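You operate a simulated robot arm through the tools that you are given. There is no shell and no other tool.

You are at the controls of a simulated two-armed robot. One attempt, no reset.

## Task
Deburr the hole over the yellow band and prove it with the gauge pin.
Fine: use the sanding block, leave the pin seated in that hole, clear the filings with the wire brush; block and brush go back. Set down upright: wire brush. What is to be rubbed or washed off counts as gone when no trace of it is left.
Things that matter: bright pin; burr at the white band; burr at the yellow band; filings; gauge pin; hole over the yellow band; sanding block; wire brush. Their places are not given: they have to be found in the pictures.

It is judged by the outcome, as a careful person would: the job done as asked, and still so three seconds after it is handed in. It fails if anything else is knocked over, pushed out of place, dropped, spilled or broken.

## Robot
Two 7-joint arms with fingered hands on one trunk that stands fixed in place. Base frame: the origin is at the foot of the trunk, x ahead of it, y to its left, z up; the work surface is at about z = 850. Lengths are in mm, angles in degrees, forces in N, time in s.
The left shoulder is at [49, 182, 1223], the right one opposite. With the tool pointing down near the work surface each hand reaches from about 100 to 800 mm from the base axis, measured 20 degrees to its own side. Payload 3.8 kg a hand.
Tool frame (each hand has its own): the origin (TCP) lies between the finger pads and is the grasp point; the fingertips stand 30 mm ahead of it; z points along the fingers, y is the line along which they close. The gripper opens to 104 mm. The gripper's body begins 35 mm behind the TCP. The gripper is a hand of 4 fingers: y runs from the thumb to the fingers, the wrist lies at [-17, -104, -178] in the tool frame, and closing takes about 1.5 s.
Orientation is told as [roll, pitch, yaw] about the base's x, y, z axes, in that order, counted from this pose: with the fingers straight down and the wrist toward the robot, the tool's x, y and z point along [0, 1, 0], [1, 0, 0] and [0, 0, -1] of the base frame.

## Interface
- The arms move only by the tool play_rows. It takes "left_commands", "right_commands" or both (then of equal length, played together; a hand with none holds still); each is a list of rows, each a list of 7 numbers: the turn, a rotation vector about the tool's x, y, z in degrees, then the shift along the tool's x, y, z in mm, then the gripper command, from -1 (fully open) to 1 (shut), values between in proportion. In form: [[wx, wy, wz, tx, ty, tz, claw], ...]. A call has 1 to 20 rows; each row is the pose to reach, as a shift and turn from the pose commanded when the call began, along the tool's axes at that moment. Each row takes 0.2 s and may step no farther than 50 mm and 8.6 degrees from the row before; otherwise, or with a gripper value out of range, the whole call is refused. Where a pose cannot be reached the arm comes as near as it can. A force on the tool above 40 N (or 10 N above the force at the start of the call, whichever is more), or a blocked arm, ends the call early, and 0.2 s more pass. The fingers move at their own pace (about 72 mm/s each) and stop on an object; they squeeze with about 30 N. The grip force told is the motor's: it shows also when the fingers shut on nothing. Time passes only in rows, and 0.2 s behind the last, so rows that repeat a pose let the fingers close. The reply holds the time, the measured pose of the TCP, the force on the tool along the base axes, the opening and the grip force, in the units named above and with some noise, with the torque about the TCP (base axes, N m) and any sound that the robot's microphone picked up.
- Cameras (640 x 400 px; columns grow to the right, rows downward): "scene" is now at [132.8, 0.7, 1390.6]; the picture's right is [0.01, -1.00, 0.00], its down [-0.66, -0.01, -0.75] and it looks along [0.75, 0.01, -0.66] (base axes); focal length 214 px, centre (320, 200). "left" rides on the left gripper at [-66, -90, -126] in its tool frame; the picture's right is [-0.78, -0.30, 0.56], its down [0.57, -0.70, 0.43] and it looks along [0.27, 0.65, 0.71] (tool axes); focal length 275 px, centre (320, 200). "right" rides on the right gripper at [66, -90, -126] in its tool frame; the picture's right is [-0.78, 0.30, -0.56], its down [-0.57, -0.70, 0.42] and it looks along [-0.27, 0.65, 0.71] (tool axes); focal length 275 px, centre (320, 200).
- get_image(camera): a new picture of that camera. The clock stands still meanwhile.
- slide_trunk(by): slides the trunk up (or, below 0, down) by that many mm; the arms and the scene camera ride with it, the base frame stays. It gives what a move gives, with no picture.
- grasp_type(shape, hand): the hand has 4 fingers and takes this shape, open, in about a second: jaw (thumb against the fingers, like two jaws); tri (thumb and two fingers); tip (a fingertip pinch); poke (one finger out to press); point (the index stretched); flat (the hand flat); cup (the hand cupped); fist (a fist). The gripper value then closes the fingers along that shape, each until it touches; the sizes above hold for jaw. It gives what a move gives, with no picture.
- pan_tilt(pan, tilt): turns the head with the scene camera to pan (to the left, within 86 degrees either way) and tilt (down, from -29 to 69), counted from straight ahead of the robot. It gives what a move gives.
- probe_pixels(camera, pixels): for up to 12 pixels [column, row] of the newest picture of that camera ("zoom" is the newest enlarged one), the place [x, y, z] in the base frame of the surface seen there, good to about 3 mm. The clock stands still meanwhile.
- enlarge(camera, box): a new picture of the part [left, top, right, bottom] of that camera's present view, enlarged. The clock stands still meanwhile.
- job_done(): hands the job in; it is judged then, once.

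Open the grippers and draw the arms clear of the work before you hand the job in, unless the task says otherwise.

The tools are called after "Emit:" as a command line: name --argument value ..., lists and objects as JSON in quotes. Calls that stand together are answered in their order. play_rows: Moves the arms, as the interface text tells. Its arguments: {"type":"object","properties":{"left_commands":{"type":"array","items":{"type":"array","items":{"type":"number"}}},"right_commands":{"type":"array","items":{"type":"array","items":{"type":"number"}}}},"required":[]} The other tools are called the same way: slide_trunk (by) slides the trunk up or down; grasp_type (shape, hand) gives the hand a shape; pan_tilt (pan, tilt) turns the head that bears the scene camera; get_image (camera) takes a picture; probe_pixels (camera, pixels) gives the place of the surface under pixels of a picture; enlarge (camera, box) takes an enlarged picture of a part of a camera's view; job_done () hands the job in.

At the start:

```text
clock: 0.0
left_ee_pos: [475.0, 190.2, 1259.6]
left_orientation: [0.1, 0.0, 0.0]
left_wrist_force: [0.0, 0.7, -0.3]
left_torque: [0.0, -0.04, 0.02]
left_opening: 103.8
left_finger_force: 0.1
left_shape: jaw
right_ee_pos: [461.7, -185.2, 1238.1]
right_orientation: [0.0, 0.0, -0.1]
right_wrist_force: [0.6, -0.3, -0.6]
right_torque: [-0.01, -0.02, 0.01]
right_opening: 103.7
right_finger_force: 0.0
right_shape: jaw
trunk travel left (down, up): [-375.0, 381.0]
head pan, tilt: [0.6, 41.6]
```

scene: 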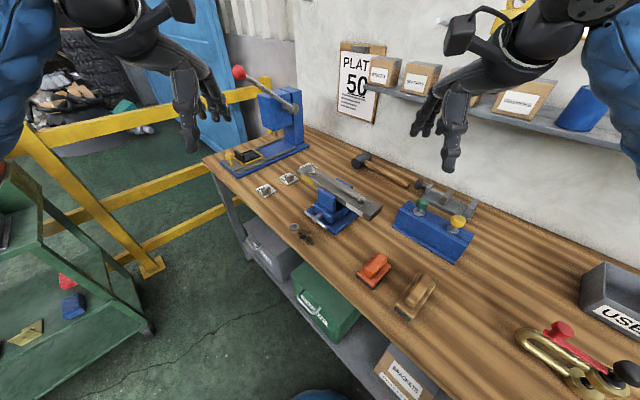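
right: 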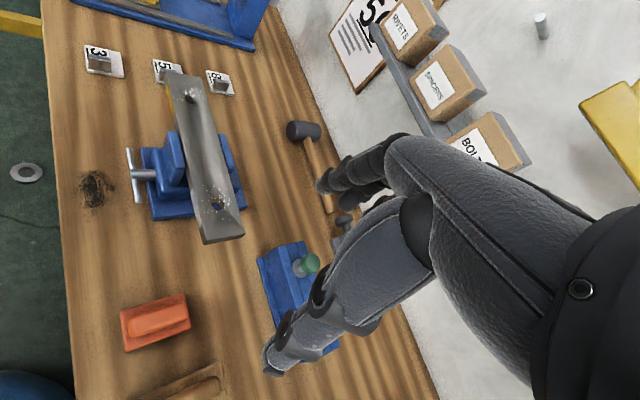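
left: 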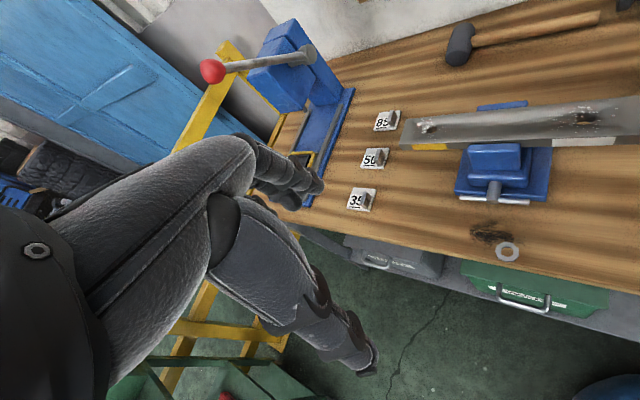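

I see a vise holding a steel bar near scene pixel (340,195), an orange block at (373,270), a brown one at (415,297), filings near (305,235). I enlarge the parts of the scene to identify everything.

Emit:
enlarge --camera "scene" --box '[220, 140, 400, 260]'

Emit:
enlarge --camera "scene" --box '[340, 150, 520, 330]'

Emit:
enlarge --camera "right" --box '[60, 40, 340, 260]'

Emit:
enlarge --camera "left" --box '[340, 60, 640, 280]'

```text
3.33 times, centred on (310, 200) of scene
```

zoom: 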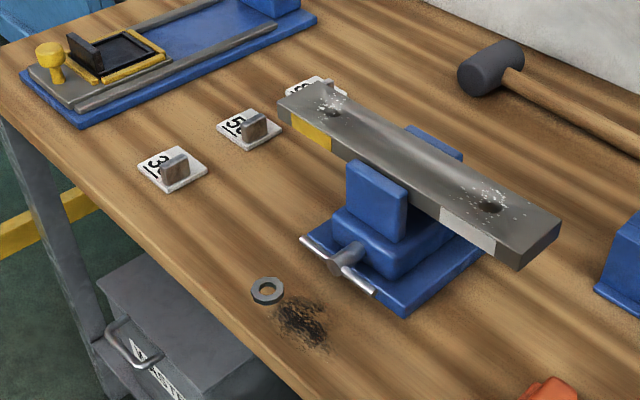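

```text
2.22 times, centred on (430, 240) of scene
```

zoom: 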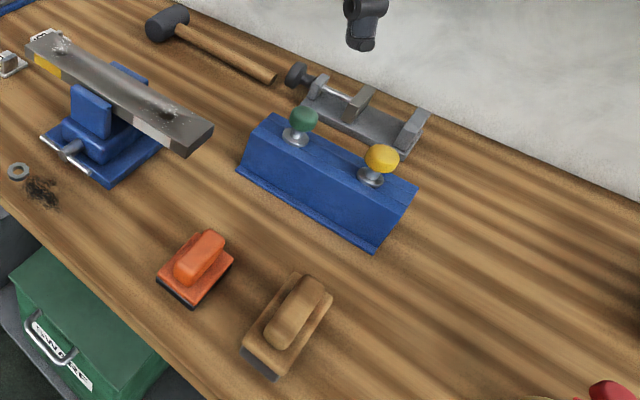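

```text
1.82 times, centred on (200, 150) of right
```

zoom: 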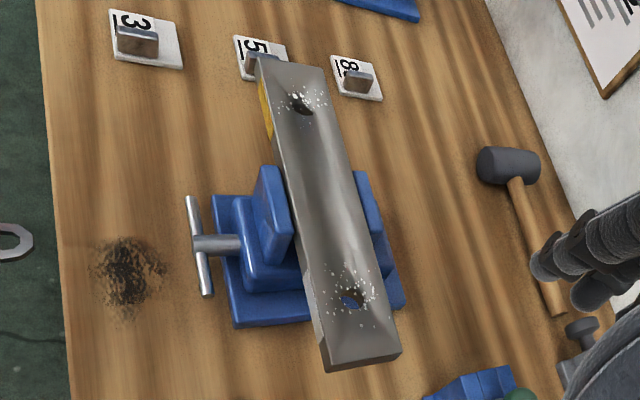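

```text
1.82 times, centred on (490, 170) of left
```

zoom: 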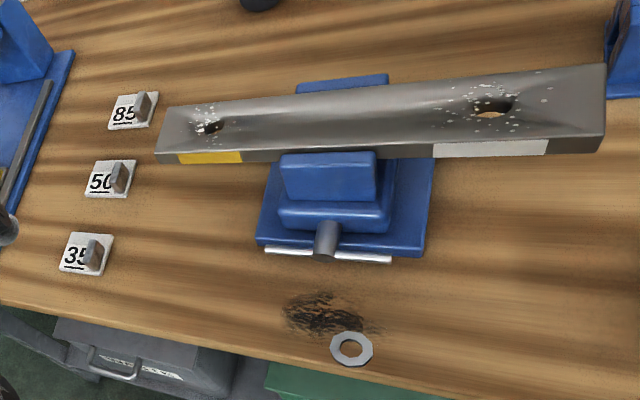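

The bar has a yellow band at its far-left end and a white band at its right end, with a dark filings patch on the bench front. Next I look at the pins, poster and the rest of the bench closely.

Emit:
enlarge --camera "scene" --box '[385, 170, 485, 270]'

Emit:
enlarge --camera "scene" --box '[320, 30, 420, 130]'

Emit:
enlarge --camera "scene" --box '[340, 230, 460, 330]'

Emit:
enlarge --camera "scene" --box '[500, 240, 640, 400]'

Emit:
enlarge --camera "scene" --box '[200, 60, 330, 190]'

Emit:
enlarge --camera "scene" --box '[0, 220, 140, 360]'

```text
4.00 times, centred on (435, 220) of scene
```

zoom: 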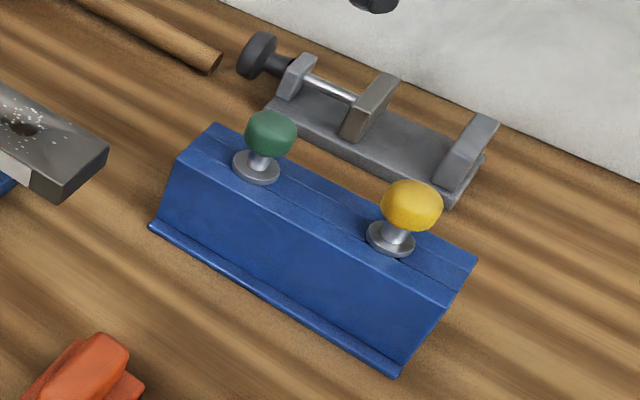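

```text
4.00 times, centred on (370, 80) of scene
```

zoom: 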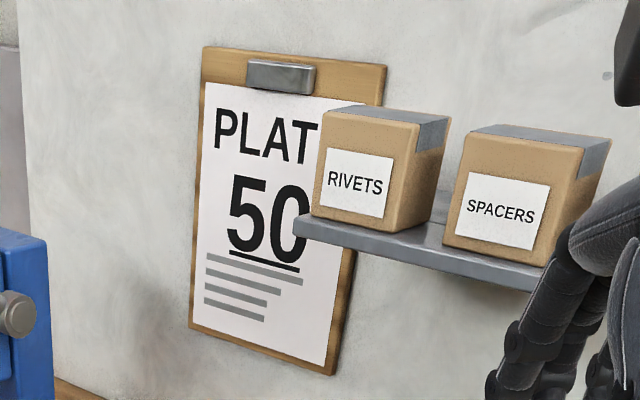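

```text
4.00 times, centred on (400, 280) of scene
```

zoom: 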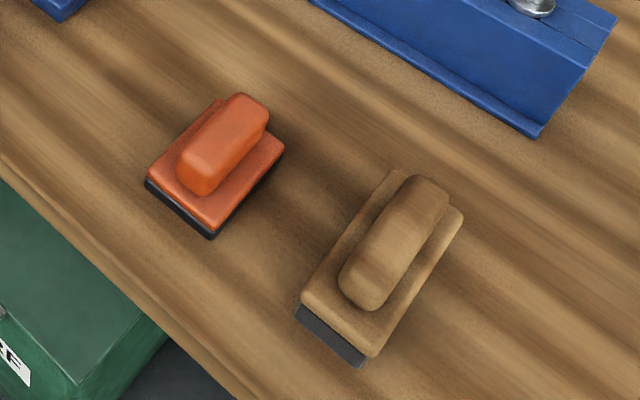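

```text
2.50 times, centred on (570, 320) of scene
```

zoom: 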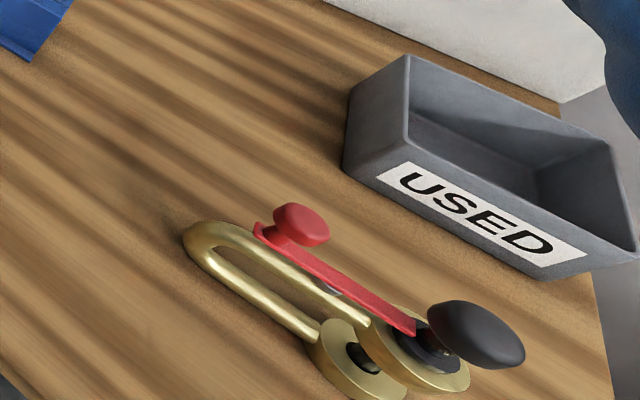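

```text
3.08 times, centred on (265, 125) of scene
```

zoom: 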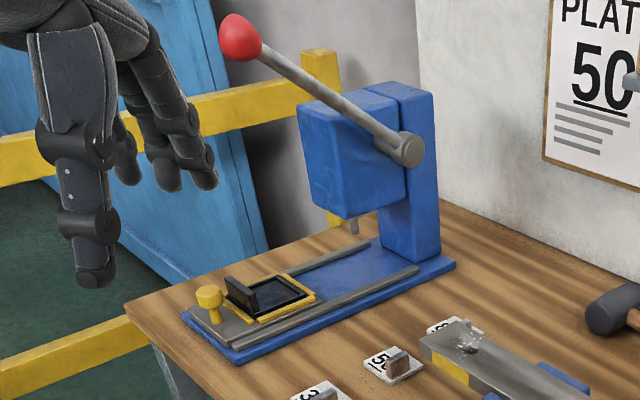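

```text
2.86 times, centred on (70, 290) of scene
```

zoom: 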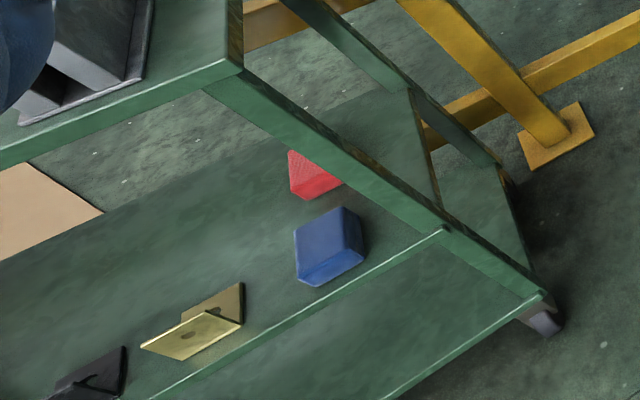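

I see two knobbed pins (green and yellow) in the blue rack, an orange-handled block and a brown wooden one. I probe key points in a fresh scene picture.

Emit:
get_image --camera "scene"

Emit:
enlarge --camera "scene" --box '[280, 150, 400, 250]'

```text
taken
```

scene: 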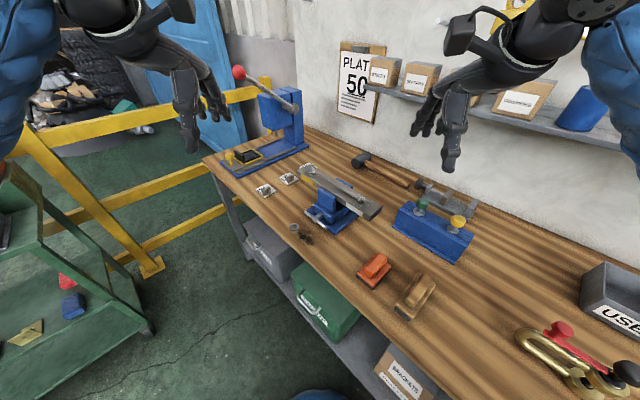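

```text
4.00 times, centred on (340, 200) of scene
```

zoom: 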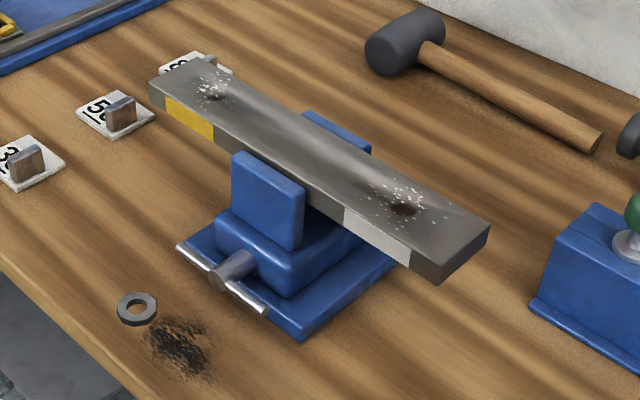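

The zoom (4x, centred at 340,200) shows bar corners at (150,78),(440,283),(490,222),(205,55), yellow hole (217,97), white hole (404,210), filings (180,345). I probe these.

Emit:
probe_pixels --camera "zoom" --pixels '[[155, 82], [436, 264], [486, 222], [208, 60], [219, 97], [404, 210], [180, 345], [150, 325], [210, 370], [138, 310], [250, 160], [225, 270]]'

Emit:
enlarge --camera "scene" --box '[340, 220, 480, 330]'

```text
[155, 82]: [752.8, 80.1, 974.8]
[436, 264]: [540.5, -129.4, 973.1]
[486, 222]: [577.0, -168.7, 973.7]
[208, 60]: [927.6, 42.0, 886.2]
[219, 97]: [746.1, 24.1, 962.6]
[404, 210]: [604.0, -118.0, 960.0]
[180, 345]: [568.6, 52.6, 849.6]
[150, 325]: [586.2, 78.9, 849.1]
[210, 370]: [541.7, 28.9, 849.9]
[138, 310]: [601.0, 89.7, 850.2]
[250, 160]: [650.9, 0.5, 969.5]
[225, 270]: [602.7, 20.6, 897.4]
```

```text
3.64 times, centred on (410, 275) of scene
```

zoom: 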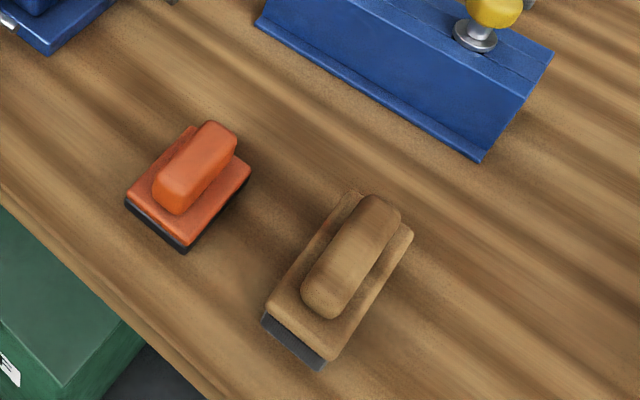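

The orange block spans zoom (125,205)-(250,170), the brown brush (263,320)-(413,235). I probe their handle and body points.

Emit:
probe_pixels --camera "zoom" --pixels '[[180, 185], [215, 140], [130, 195], [190, 240], [245, 172], [195, 130], [325, 300], [375, 215], [270, 300], [330, 355], [408, 238], [355, 200]]'

Emit:
enlarge --camera "scene" --box '[385, 180, 485, 270]'

```text
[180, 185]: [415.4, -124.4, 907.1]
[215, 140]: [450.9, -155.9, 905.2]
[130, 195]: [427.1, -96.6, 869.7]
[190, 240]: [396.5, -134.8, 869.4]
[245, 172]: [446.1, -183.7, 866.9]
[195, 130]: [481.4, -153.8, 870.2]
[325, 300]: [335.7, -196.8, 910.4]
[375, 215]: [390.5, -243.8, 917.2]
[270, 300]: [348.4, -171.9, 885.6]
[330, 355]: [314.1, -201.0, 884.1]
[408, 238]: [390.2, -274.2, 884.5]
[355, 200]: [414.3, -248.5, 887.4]
```

```text
4.44 times, centred on (435, 225) of scene
```

zoom: 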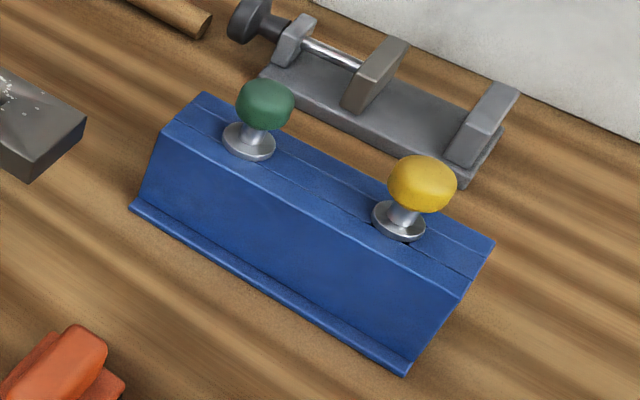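

I probe the pins and rack: green knob (265,100), collar (248,140), yellow knob (422,180), collar (400,220), rack corners.

Emit:
probe_pixels --camera "zoom" --pixels '[[265, 92], [248, 145], [422, 172], [398, 228], [203, 95], [490, 242], [168, 130], [458, 298], [130, 206], [408, 370], [262, 125], [405, 208]]'

Emit:
get_image --camera "right"

Emit:
get_image --camera "left"

```text
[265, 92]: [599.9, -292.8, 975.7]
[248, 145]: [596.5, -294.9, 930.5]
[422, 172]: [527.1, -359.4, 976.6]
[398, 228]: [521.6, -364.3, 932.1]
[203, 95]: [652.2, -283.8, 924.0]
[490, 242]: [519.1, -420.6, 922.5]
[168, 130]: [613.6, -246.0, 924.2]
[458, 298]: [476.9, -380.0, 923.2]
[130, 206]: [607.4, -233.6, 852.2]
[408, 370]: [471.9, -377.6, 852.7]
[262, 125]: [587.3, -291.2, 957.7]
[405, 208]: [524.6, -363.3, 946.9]
```

```text
taken
```

right: 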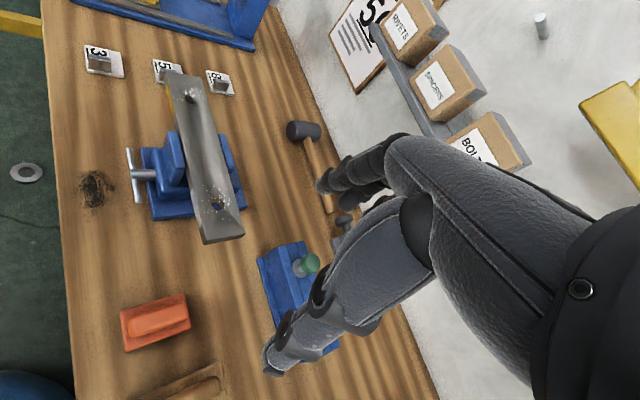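

```text
taken
```

left: 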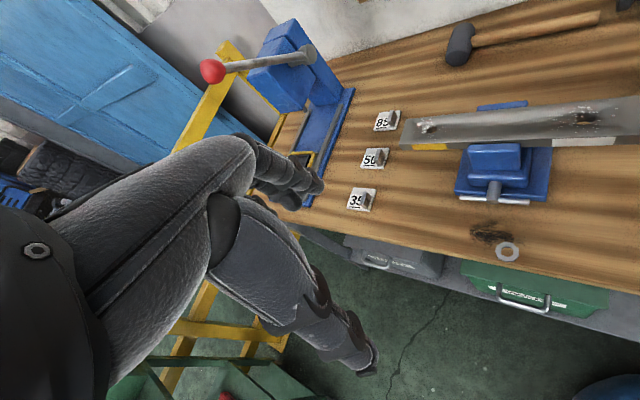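

I want a look at the wall and shelf, where a small cylinder shows at right-view (541,25), to find out whether it is a pin. I turn the head up and right.

Emit:
pan_tilt --pan -25 --tilt 15

Emit:
get_image --camera "scene"

```text
clock: 0.9
left_ee_pos: [475.2, 191.7, 1260.9]
left_orientation: [0.0, 0.1, 0.0]
left_wrist_force: [0.8, -0.9, -0.2]
left_torque: [0.03, -0.02, -0.02]
left_opening: 103.6
left_finger_force: 0.0
left_shape: jaw
right_ee_pos: [461.2, -184.9, 1237.4]
right_orientation: [0.0, 0.0, -0.1]
right_wrist_force: [0.7, -1.1, -0.1]
right_torque: [-0.01, -0.01, 0.01]
right_opening: 103.9
right_finger_force: 0.1
right_shape: jaw
trunk travel left (down, up): [-375.0, 381.0]
head pan, tilt: [-25.0, 15.0]
```

```text
taken
```

scene: 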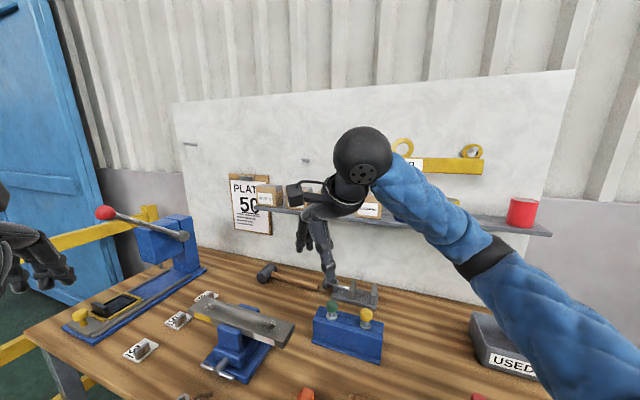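

The wall pegs are just hooks, so the candidates are the green and yellow knobs. I enlarge the rack from this angle.

Emit:
enlarge --camera "scene" --box '[305, 280, 395, 370]'

Emit:
enlarge --camera "scene" --box '[315, 285, 350, 325]'

Emit:
enlarge --camera "scene" --box '[350, 295, 385, 335]'

```text
4.44 times, centred on (350, 325) of scene
```

zoom: 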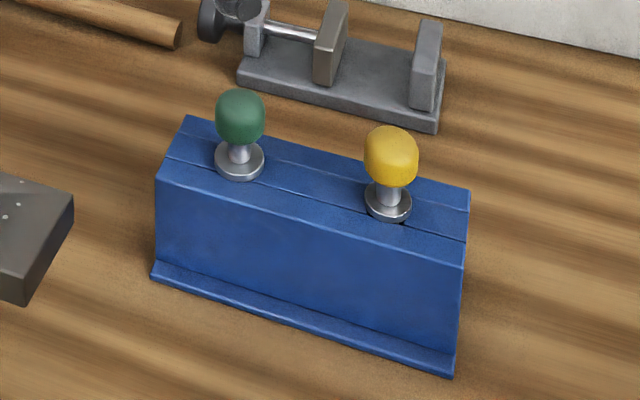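

```text
10.00 times, centred on (332, 305) of scene
```

zoom: 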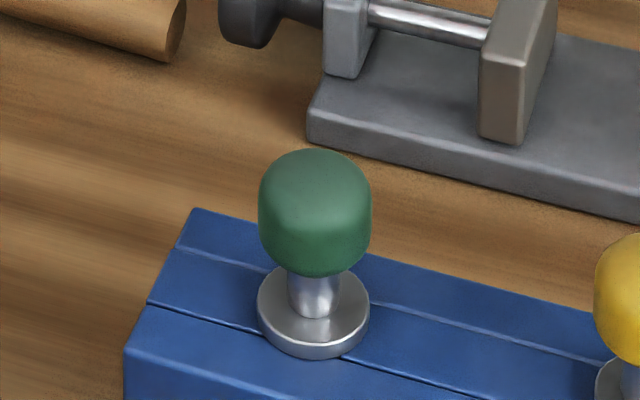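

```text
10.00 times, centred on (368, 315) of scene
```

zoom: 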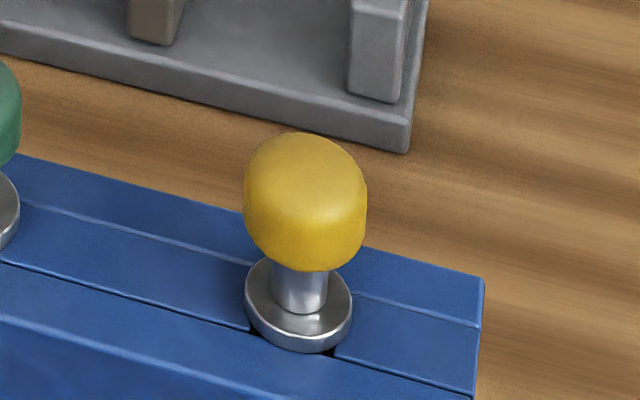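

The pins look alike apart from knob colour, so I will check their shafts later. I turn the head back to the work area to measure filings, washer, vise and front edge.

Emit:
pan_tilt --pan 0 --tilt 50

Emit:
enlarge --camera "scene" --box '[255, 130, 345, 230]'

```text
clock: 1.9
left_ee_pos: [474.9, 191.1, 1259.9]
left_orientation: [0.0, 0.1, 0.0]
left_wrist_force: [0.2, -0.7, 0.4]
left_torque: [0.0, -0.04, 0.0]
left_opening: 103.6
left_finger_force: 0.0
left_shape: jaw
right_ee_pos: [461.0, -185.1, 1237.3]
right_orientation: [0.0, -0.1, 0.0]
right_wrist_force: [-0.1, 0.5, 0.0]
right_torque: [-0.02, 0.02, 0.04]
right_opening: 104.0
right_finger_force: 0.0
right_shape: jaw
trunk travel left (down, up): [-375.0, 381.0]
head pan, tilt: [0.0, 50.0]
```

```text
4.00 times, centred on (300, 180) of scene
```

zoom: 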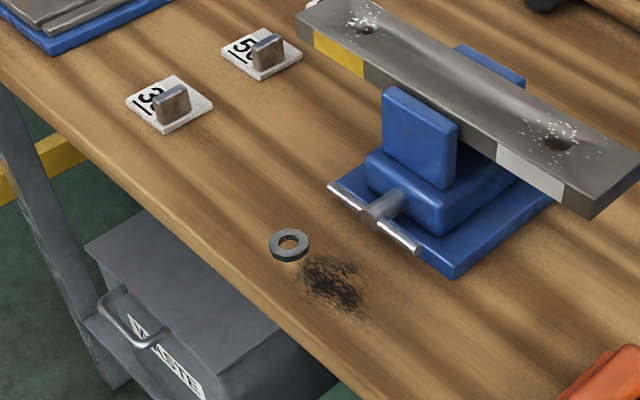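

The washer-like ring shows at zoom (289,243), but it sits differently in each camera, so I probe it along with the filings patch and vise parts.

Emit:
probe_pixels --camera "zoom" --pixels '[[274, 247], [302, 240], [290, 258], [289, 243], [332, 285], [310, 268], [355, 310], [345, 268], [320, 300], [335, 186], [418, 248], [453, 272]]'

Emit:
enlarge --camera "scene" --box '[310, 165, 350, 215]'

Emit:
enlarge --camera "left" --box '[450, 190, 560, 290]'

Emit:
enlarge --camera "right" --box '[0, 130, 160, 230]'

```text
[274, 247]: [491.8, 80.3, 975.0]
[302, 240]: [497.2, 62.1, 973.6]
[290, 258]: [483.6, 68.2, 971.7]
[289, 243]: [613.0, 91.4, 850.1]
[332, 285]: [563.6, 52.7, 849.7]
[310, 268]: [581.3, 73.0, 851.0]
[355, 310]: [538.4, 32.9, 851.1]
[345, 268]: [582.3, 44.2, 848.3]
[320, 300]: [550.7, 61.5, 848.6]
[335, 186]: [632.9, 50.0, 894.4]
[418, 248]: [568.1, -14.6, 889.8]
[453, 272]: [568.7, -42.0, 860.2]
```

```text
8.00 times, centred on (330, 190) of scene
```

zoom: 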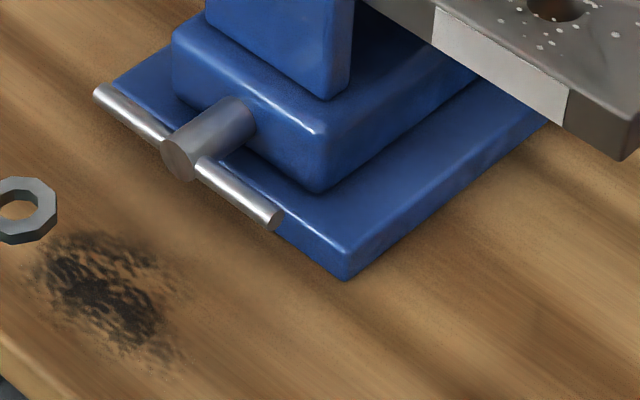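

```text
4.00 times, centred on (505, 240) of left
```

zoom: 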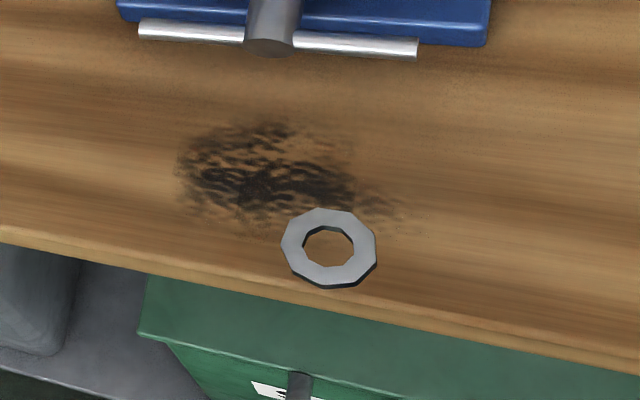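

```text
4.00 times, centred on (80, 180) of right
```

zoom: 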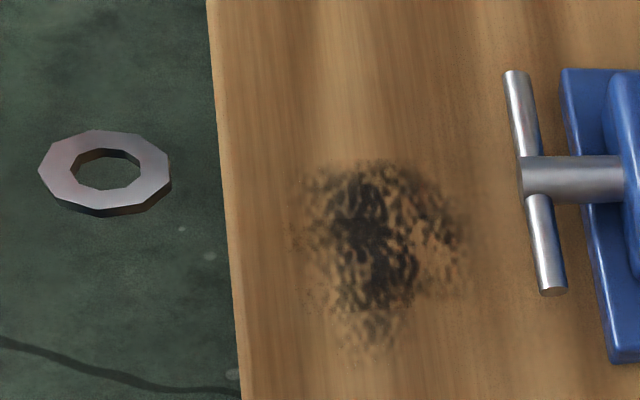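

The ring floats at about (490,70,973), well above the bench, so I must keep clear of it. I probe the filings' extents and the front edge in the right-camera zoom.

Emit:
probe_pixels --camera "zoom" --pixels '[[370, 230], [300, 200], [470, 240], [365, 160], [360, 365], [290, 245], [228, 150], [242, 330], [515, 75], [552, 290], [105, 140], [60, 190]]'

Emit:
enlarge --camera "right" --box '[150, 60, 260, 250]'

```text
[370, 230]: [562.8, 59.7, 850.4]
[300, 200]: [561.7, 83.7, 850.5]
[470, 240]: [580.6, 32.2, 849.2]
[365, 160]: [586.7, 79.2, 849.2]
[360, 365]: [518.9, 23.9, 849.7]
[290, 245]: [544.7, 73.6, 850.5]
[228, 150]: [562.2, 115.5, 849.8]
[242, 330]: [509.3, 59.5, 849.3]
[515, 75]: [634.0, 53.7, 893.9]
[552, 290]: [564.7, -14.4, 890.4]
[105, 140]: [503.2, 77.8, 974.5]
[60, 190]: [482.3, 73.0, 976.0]
```

```text
2.11 times, centred on (205, 155) of right
```

zoom: 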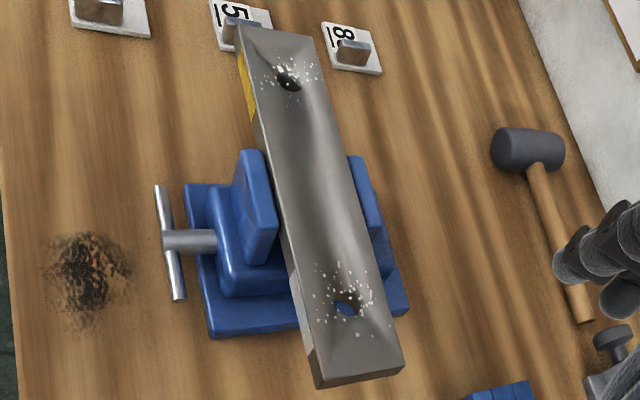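

The filings patch runs about u 374–461 along the bench and stays clear of the vise T-bar. Now I enlarge both holes from the right camera for precise hole positions.

Emit:
enlarge --camera "right" --box '[165, 75, 215, 125]'

Emit:
enlarge --camera "left" --box '[400, 100, 460, 150]'

Emit:
enlarge --camera "right" --box '[190, 180, 250, 240]'

```text
8.00 times, centred on (190, 100) of right
```

zoom: 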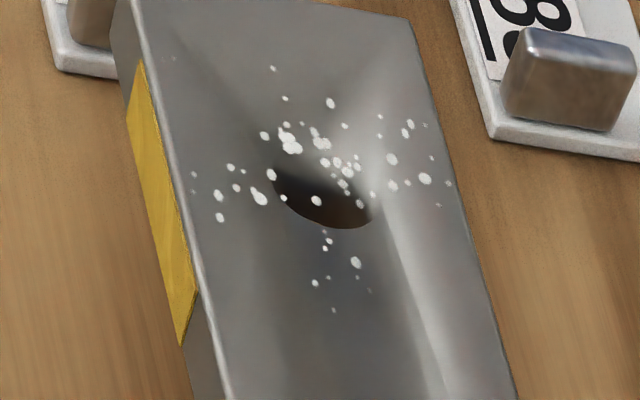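

```text
8.00 times, centred on (430, 125) of left
```

zoom: 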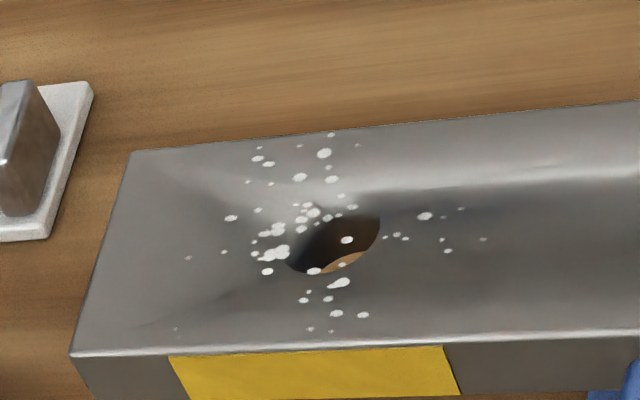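

```text
6.67 times, centred on (220, 210) of right
```

zoom: 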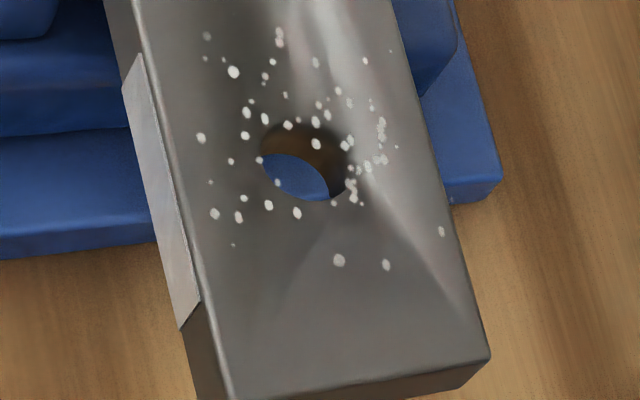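

Specks around the yellow hole cover roughly the bar width. I re-enlarge the yellow end in the right camera and probe rim and edges there.

Emit:
enlarge --camera "right" --box '[165, 75, 215, 125]'

Emit:
probe_pixels --camera "zoom" --pixels '[[268, 190], [377, 205], [300, 155], [350, 235], [143, 20], [400, 30], [215, 340], [505, 370], [195, 175], [450, 183], [272, 68], [335, 310]]'

Emit:
enlarge --camera "left" --box '[400, 100, 460, 150]'

Emit:
probe_pixels --camera "zoom" --pixels '[[283, 258], [385, 228], [310, 280], [345, 210], [135, 160], [78, 345], [600, 335], [600, 112], [345, 330], [325, 140], [180, 260], [485, 240]]'

```text
8.00 times, centred on (190, 100) of right
```

zoom: 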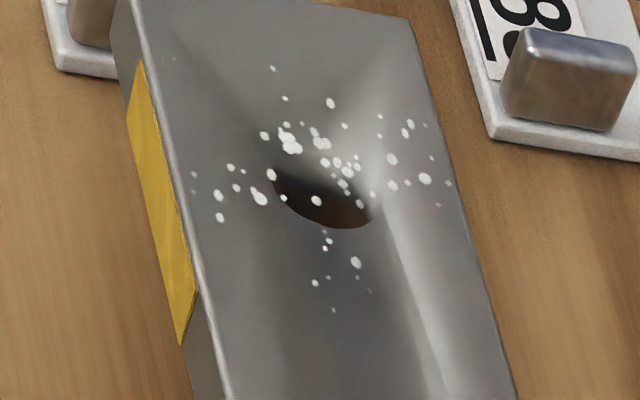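

```text
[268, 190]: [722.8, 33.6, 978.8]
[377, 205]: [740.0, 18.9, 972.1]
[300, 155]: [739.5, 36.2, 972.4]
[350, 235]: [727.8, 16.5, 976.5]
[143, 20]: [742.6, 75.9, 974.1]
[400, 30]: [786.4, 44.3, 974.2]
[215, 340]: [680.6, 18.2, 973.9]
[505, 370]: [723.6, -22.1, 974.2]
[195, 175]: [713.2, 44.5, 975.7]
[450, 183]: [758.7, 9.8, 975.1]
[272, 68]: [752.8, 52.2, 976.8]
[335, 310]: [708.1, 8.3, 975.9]
```

```text
8.00 times, centred on (430, 125) of left
```

zoom: 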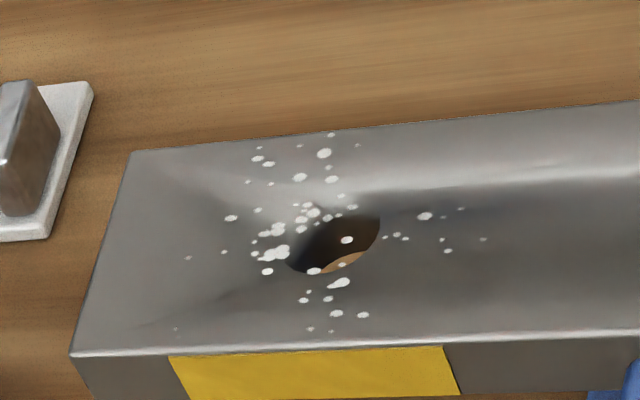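

```text
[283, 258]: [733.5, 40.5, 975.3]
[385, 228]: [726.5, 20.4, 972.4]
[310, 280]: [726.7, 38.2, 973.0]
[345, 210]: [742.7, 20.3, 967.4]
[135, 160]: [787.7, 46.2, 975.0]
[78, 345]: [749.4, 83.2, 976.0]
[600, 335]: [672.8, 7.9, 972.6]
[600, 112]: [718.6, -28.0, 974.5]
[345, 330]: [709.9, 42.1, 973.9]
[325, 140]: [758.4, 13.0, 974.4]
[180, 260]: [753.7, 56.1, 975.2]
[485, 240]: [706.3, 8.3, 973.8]
```

Hole over the yellow band is at about (732.5, 27, 974), burr spread ±33 mm. Now I measure the orange sanding block and the brush in detail from the scene camera.

Emit:
enlarge --camera "scene" --box '[340, 190, 440, 270]'

Emit:
enlarge --camera "right" --box '[100, 270, 220, 400]'

```text
5.00 times, centred on (390, 230) of scene
```

zoom: 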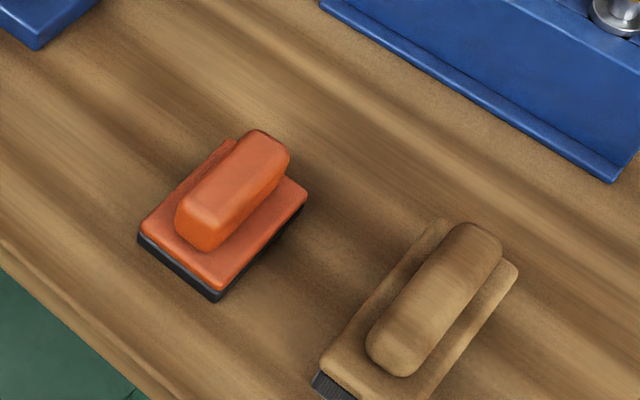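

```text
3.08 times, centred on (160, 335) of right
```

zoom: 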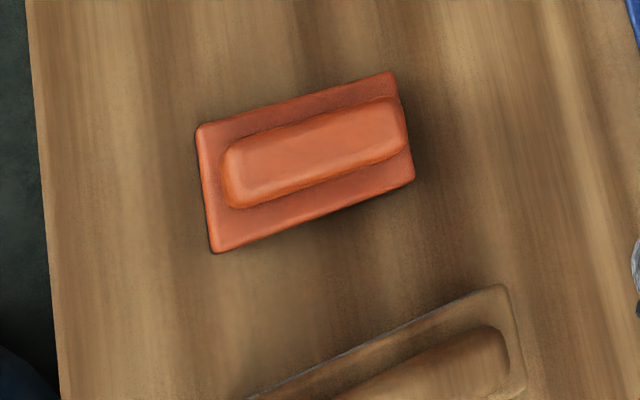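

I probe the orange block's top corners and handle ends in the right-camera zoom.

Emit:
probe_pixels --camera "zoom" --pixels '[[203, 128], [215, 247], [390, 77], [410, 178], [245, 148], [250, 195], [390, 105], [400, 145], [315, 150], [315, 188], [305, 125], [320, 205]]'

Emit:
enlarge --camera "scene" --box '[370, 220, 470, 300]'

Emit:
probe_pixels --camera "zoom" --pixels '[[226, 225], [320, 275], [350, 78], [415, 120], [290, 230], [270, 210], [370, 85], [395, 115], [330, 150], [345, 170], [225, 240], [310, 300]]'

```text
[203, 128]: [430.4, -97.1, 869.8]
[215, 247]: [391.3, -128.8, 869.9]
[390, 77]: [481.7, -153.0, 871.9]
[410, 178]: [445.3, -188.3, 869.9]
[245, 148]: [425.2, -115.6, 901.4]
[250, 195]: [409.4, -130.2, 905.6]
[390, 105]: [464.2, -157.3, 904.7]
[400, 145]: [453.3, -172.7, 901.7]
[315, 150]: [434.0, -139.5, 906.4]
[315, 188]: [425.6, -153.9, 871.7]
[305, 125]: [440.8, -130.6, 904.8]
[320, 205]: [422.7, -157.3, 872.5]
```

```text
5.00 times, centred on (420, 260) of scene
```

zoom: 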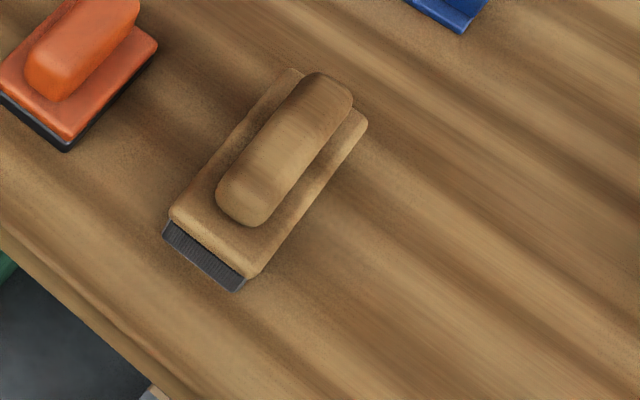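

```text
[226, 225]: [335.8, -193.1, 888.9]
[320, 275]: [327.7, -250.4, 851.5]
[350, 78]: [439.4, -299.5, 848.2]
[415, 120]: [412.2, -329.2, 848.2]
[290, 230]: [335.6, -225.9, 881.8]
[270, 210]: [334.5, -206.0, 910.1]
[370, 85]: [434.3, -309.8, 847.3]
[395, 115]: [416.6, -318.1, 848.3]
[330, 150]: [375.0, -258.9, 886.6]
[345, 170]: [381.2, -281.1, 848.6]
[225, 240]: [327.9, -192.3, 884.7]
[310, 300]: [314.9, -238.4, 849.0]
```

The block's centre is (437,-142) with its handle axis at about -45°, handle top z 906. I move the right hand above it with yaw 44° and half-closed fingers, stopping at z≈1000.

Emit:
play_rows --right_commands '[[0, 0, -7.3, 7, -4, 39.5, -0.6], [0, 0, -14.6, 14, -8, 79, -0.3], [0, 0, -22, 21, -12, 118.5, -0.2], [0, 0, -29.3, 28, -15, 158, -0.2], [0, 0, -36.6, 35, -19, 197.5, -0.2], [0, 0, -44, 42, -23, 237, -0.2], [0, 0, -44, 42, -23, 237, -0.2]]'

Emit:
get_image --camera "right"

Emit:
get_image --camera "scene"

```text
clock: 3.5
left_ee_pos: [475.6, 190.8, 1259.0]
left_orientation: [0.0, 0.1, 0.0]
left_wrist_force: [-0.4, 0.5, 1.1]
left_torque: [0.0, -0.02, 0.01]
left_opening: 103.5
left_finger_force: 0.0
left_shape: jaw
right_ee_pos: [439.2, -140.6, 999.3]
right_orientation: [0.0, -0.1, 44.1]
right_wrist_force: [-0.8, -0.4, -0.8]
right_torque: [-0.05, -0.04, -0.02]
right_opening: 63.1
right_finger_force: 0.0
right_shape: jaw
trunk travel left (down, up): [-375.0, 381.0]
head pan, tilt: [0.0, 50.0]
```

```text
taken
```

right: 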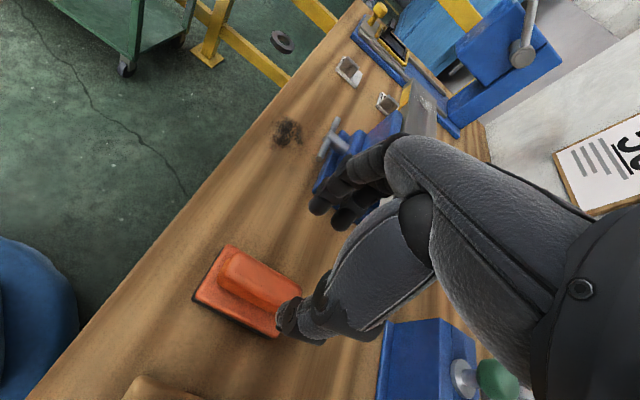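

```text
taken
```

scene: 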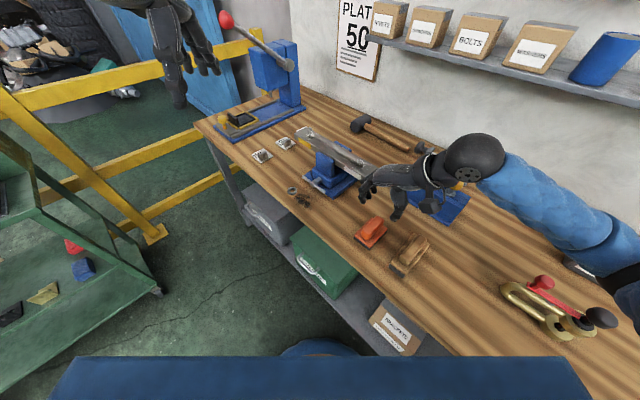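

The handle sits beneath the open fingers (right view (255,280), matching the predicted projection). I descend to z≈906 and close on it.

Emit:
play_rows --right_commands '[[0, 0, 0, -1, -1, 35, -0.2], [0, 0, 0, -1.5, -2.5, 70, -0.2], [0, 0, 0, -1.5, -2.5, 93, -0.2], [0, 0, 0, -1.5, -2.5, 93, -0.2]]'

Emit:
get_image --camera "right"

Emit:
enlarge --camera "scene" --box '[330, 160, 470, 290]'

```text
clock: 4.5
left_ee_pos: [475.0, 191.5, 1260.4]
left_orientation: [0.0, 0.0, 0.1]
left_wrist_force: [-0.5, 0.0, 0.6]
left_torque: [0.0, 0.0, -0.02]
left_opening: 103.7
left_finger_force: 0.0
left_shape: jaw
right_ee_pos: [438.1, -144.4, 907.3]
right_orientation: [0.0, -0.1, 44.1]
right_wrist_force: [0.8, 0.2, -0.2]
right_torque: [-0.01, -0.01, 0.02]
right_opening: 62.7
right_finger_force: 0.0
right_shape: jaw
trunk travel left (down, up): [-375.0, 381.0]
head pan, tilt: [0.0, 50.0]
```

```text
taken
```

right: 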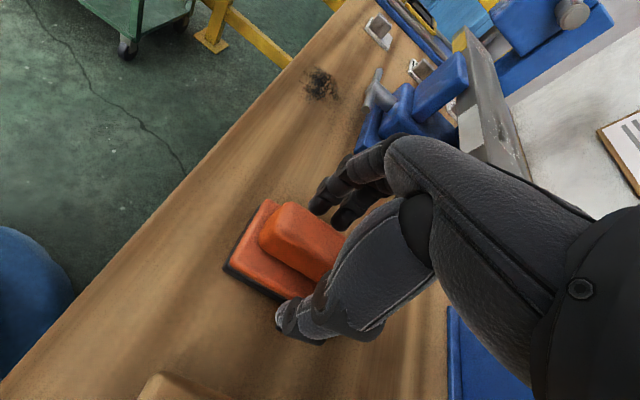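

```text
3.08 times, centred on (400, 225) of scene
```

zoom: 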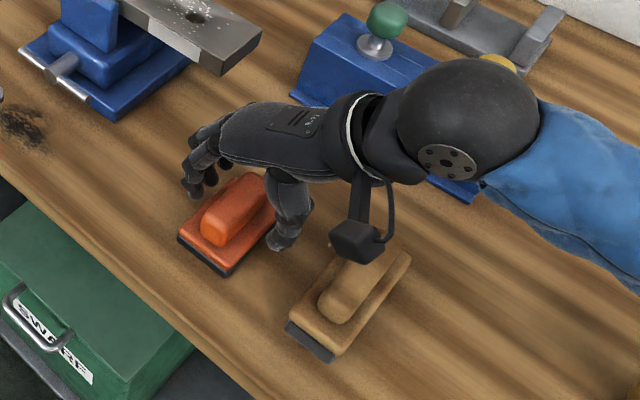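

The handle lies between thumb and fingers. I close the hand on it.

Emit:
play_rows --right_commands '[[0, 0, 0, 0, 0, 0, 0.3], [0, 0, 0, 0, 0, 0, 0.6], [0, 0, 0, 0, 0, 0, 1], [0, 0, 0, 0, 0, 0, 1], [0, 0, 0, 0, 0, 0, 1], [0, 0, 0, 0, 0, 0, 1], [0, 0, 0, 0, 0, 0, 1]]'

Emit:
get_image --camera "right"

Emit:
enlarge --camera "scene" --box '[330, 160, 470, 290]'

```text
clock: 6.1
left_ee_pos: [475.1, 190.4, 1259.3]
left_orientation: [0.0, 0.1, 0.0]
left_wrist_force: [0.3, -0.8, 0.1]
left_torque: [0.0, 0.03, -0.02]
left_opening: 103.7
left_finger_force: 0.0
left_shape: jaw
right_ee_pos: [437.3, -144.2, 906.6]
right_orientation: [0.1, 0.1, 44.1]
right_wrist_force: [0.7, 0.1, -0.9]
right_torque: [0.03, 0.02, 0.02]
right_opening: 22.5
right_finger_force: 30.2
right_shape: jaw
trunk travel left (down, up): [-375.0, 381.0]
head pan, tilt: [0.0, 50.0]
```

```text
taken
```

right: 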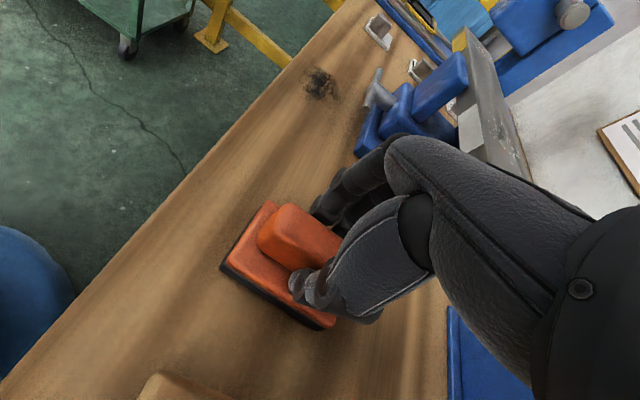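

```text
3.08 times, centred on (400, 225) of scene
```

zoom: 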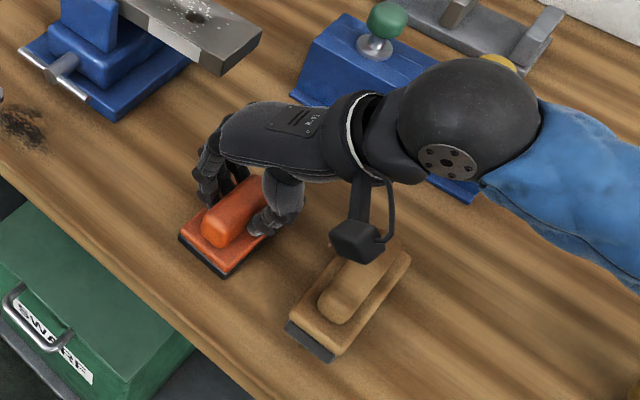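

The hand holds the handle (opening 22.5 mm, 30 N) at TCP (437.3,-144.2,906.6), yaw 44.1, which is also the return pose. I lift straight up to about z 1080 and check.

Emit:
play_rows --right_commands '[[0, 0, 0, 0, 0, -20, 1], [0, 0, 0, 0, 0, -60, 1], [0, 0, 0, 0, 0, -100, 1], [0, 0, 0, 0, 0, -140, 1], [0, 0, 0, 0, 0, -173, 1], [0, 0, 0, 0, 0, -173, 1]]'

Emit:
get_image --camera "right"

Emit:
get_image --camera "scene"

```text
clock: 7.5
left_ee_pos: [474.9, 189.7, 1259.1]
left_orientation: [0.0, 0.0, 0.0]
left_wrist_force: [0.9, 0.6, 0.0]
left_torque: [0.01, 0.02, 0.01]
left_opening: 103.6
left_finger_force: 0.1
left_shape: jaw
right_ee_pos: [437.2, -145.2, 1079.1]
right_orientation: [0.0, 0.1, 44.0]
right_wrist_force: [-0.6, -0.5, -1.8]
right_torque: [-0.01, -0.02, -0.01]
right_opening: 22.9
right_finger_force: 30.8
right_shape: jaw
trunk travel left (down, up): [-375.0, 381.0]
head pan, tilt: [0.0, 50.0]
```

```text
taken
```

right: 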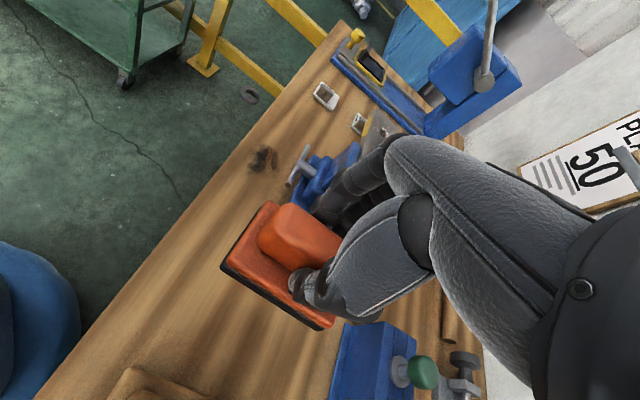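

```text
taken
```

scene: 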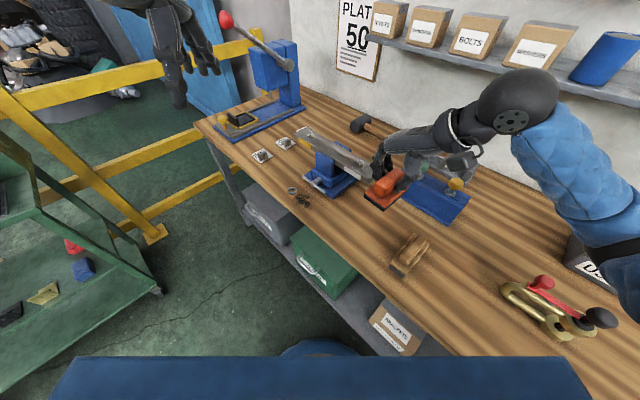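

The block is held firmly. Before travelling I probe the press and its lever so the hand stays clear of them at the left end.

Emit:
probe_pixels --camera "scene" --pixels '[[226, 18], [255, 35], [288, 65], [262, 60], [285, 105], [308, 135], [330, 150], [295, 105], [245, 125], [262, 155]]'

```text
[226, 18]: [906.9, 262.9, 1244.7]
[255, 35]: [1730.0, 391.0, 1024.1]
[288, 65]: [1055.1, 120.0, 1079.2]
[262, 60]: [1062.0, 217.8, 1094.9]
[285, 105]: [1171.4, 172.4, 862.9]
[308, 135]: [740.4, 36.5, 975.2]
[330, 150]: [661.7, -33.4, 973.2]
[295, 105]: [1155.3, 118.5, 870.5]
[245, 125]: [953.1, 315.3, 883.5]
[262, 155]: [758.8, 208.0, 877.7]
```

The press is well beyond reach of the hand. I move the block over the yellow hole at z≈1080.

Emit:
play_rows --right_commands '[[0, 0, 0, -10.4, 41.3, 0, 1], [0, 0, 0, -20.7, 82.6, 0, 1], [0, 0, 0, -31, 124, 0, 1], [0, 0, 0, -41.4, 165.3, 0, 1], [0, 0, 0, -51.7, 206.6, 0, 1], [0, 0, 0, -62, 248, 0, 1], [0, 0, 0, -72.4, 289.3, 0, 1], [0, 0, 0, -82.8, 330.6, 0, 1], [0, 0, 0, -82.8, 330.6, 0, 1]]'

Emit:
get_image --camera "right"

Emit:
get_image --camera "scene"

Emit:
get_image --camera "left"

```text
clock: 9.5
left_ee_pos: [474.3, 191.7, 1259.2]
left_orientation: [-0.1, 0.0, -0.1]
left_wrist_force: [-0.5, -0.2, 0.3]
left_torque: [-0.03, 0.0, 0.01]
left_opening: 103.8
left_finger_force: 0.1
left_shape: jaw
right_ee_pos: [706.7, 18.0, 1077.0]
right_orientation: [-0.1, 0.0, 44.1]
right_wrist_force: [-0.5, 0.4, -2.3]
right_torque: [-0.03, 0.0, -0.01]
right_opening: 22.3
right_finger_force: 30.0
right_shape: jaw
right hand out of reach, approached as far as the arm can: row 8, 9
trunk travel left (down, up): [-375.0, 381.0]
head pan, tilt: [0.0, 50.0]
```

```text
taken
```

right: 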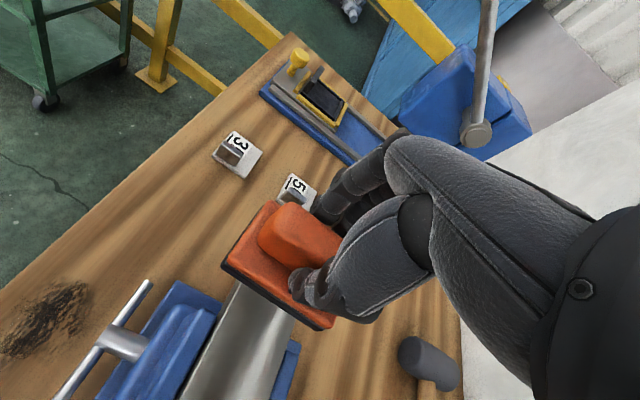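

```text
taken
```

scene: 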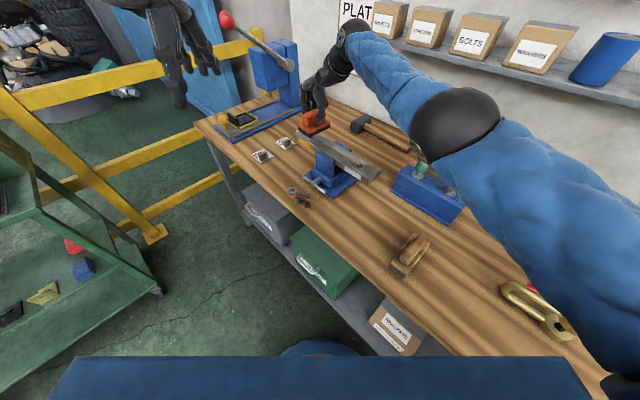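

```text
taken
```

left: 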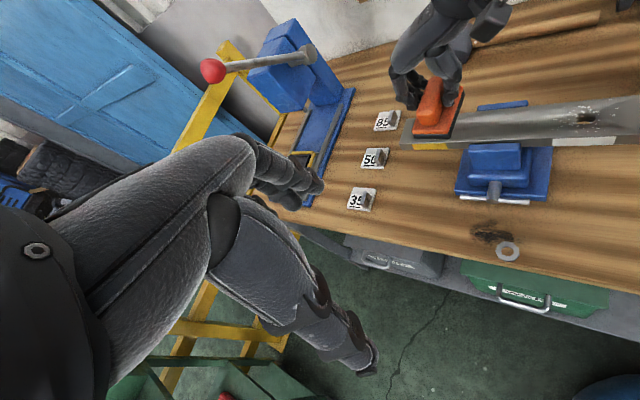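

The right arm tops out at TCP (706.7,18,1077), about 27 mm short of the hole at this yaw. Turning the yaw and leaning the hand about its closing axis should bring the wrist closer to the shoulder, so I back off and test that in the air.

Emit:
play_rows --right_commands '[[0, 0, 0, -75, 295, -20, 1], [0, 0, 0, -65, 255, -40, 1], [0, 0, 0, -65, 255, -40, 1]]'

```text
refused: row 1 steps farther than a row can; nothing moved
```

My shifts must be counted from the current pose. I back off along -y by 80 mm and up 40 mm.

Emit:
play_rows --right_commands '[[0, 0, 0, 0, -35, -20, 1], [0, 0, 0, 0, -75, -30, 1], [0, 0, 0, 0, -75, -30, 1]]'

```text
clock: 10.3
left_ee_pos: [476.4, 189.6, 1259.9]
left_orientation: [0.0, 0.1, 0.1]
left_wrist_force: [-0.5, -0.6, -0.6]
left_torque: [0.03, 0.0, 0.0]
left_opening: 103.9
left_finger_force: 0.1
left_shape: jaw
right_ee_pos: [654.7, -38.0, 1104.8]
right_orientation: [0.1, 0.1, 43.9]
right_wrist_force: [0.7, -0.3, -2.2]
right_torque: [0.0, -0.01, -0.03]
right_opening: 22.6
right_finger_force: 29.6
right_shape: jaw
trunk travel left (down, up): [-375.0, 381.0]
head pan, tilt: [0.0, 50.0]
```

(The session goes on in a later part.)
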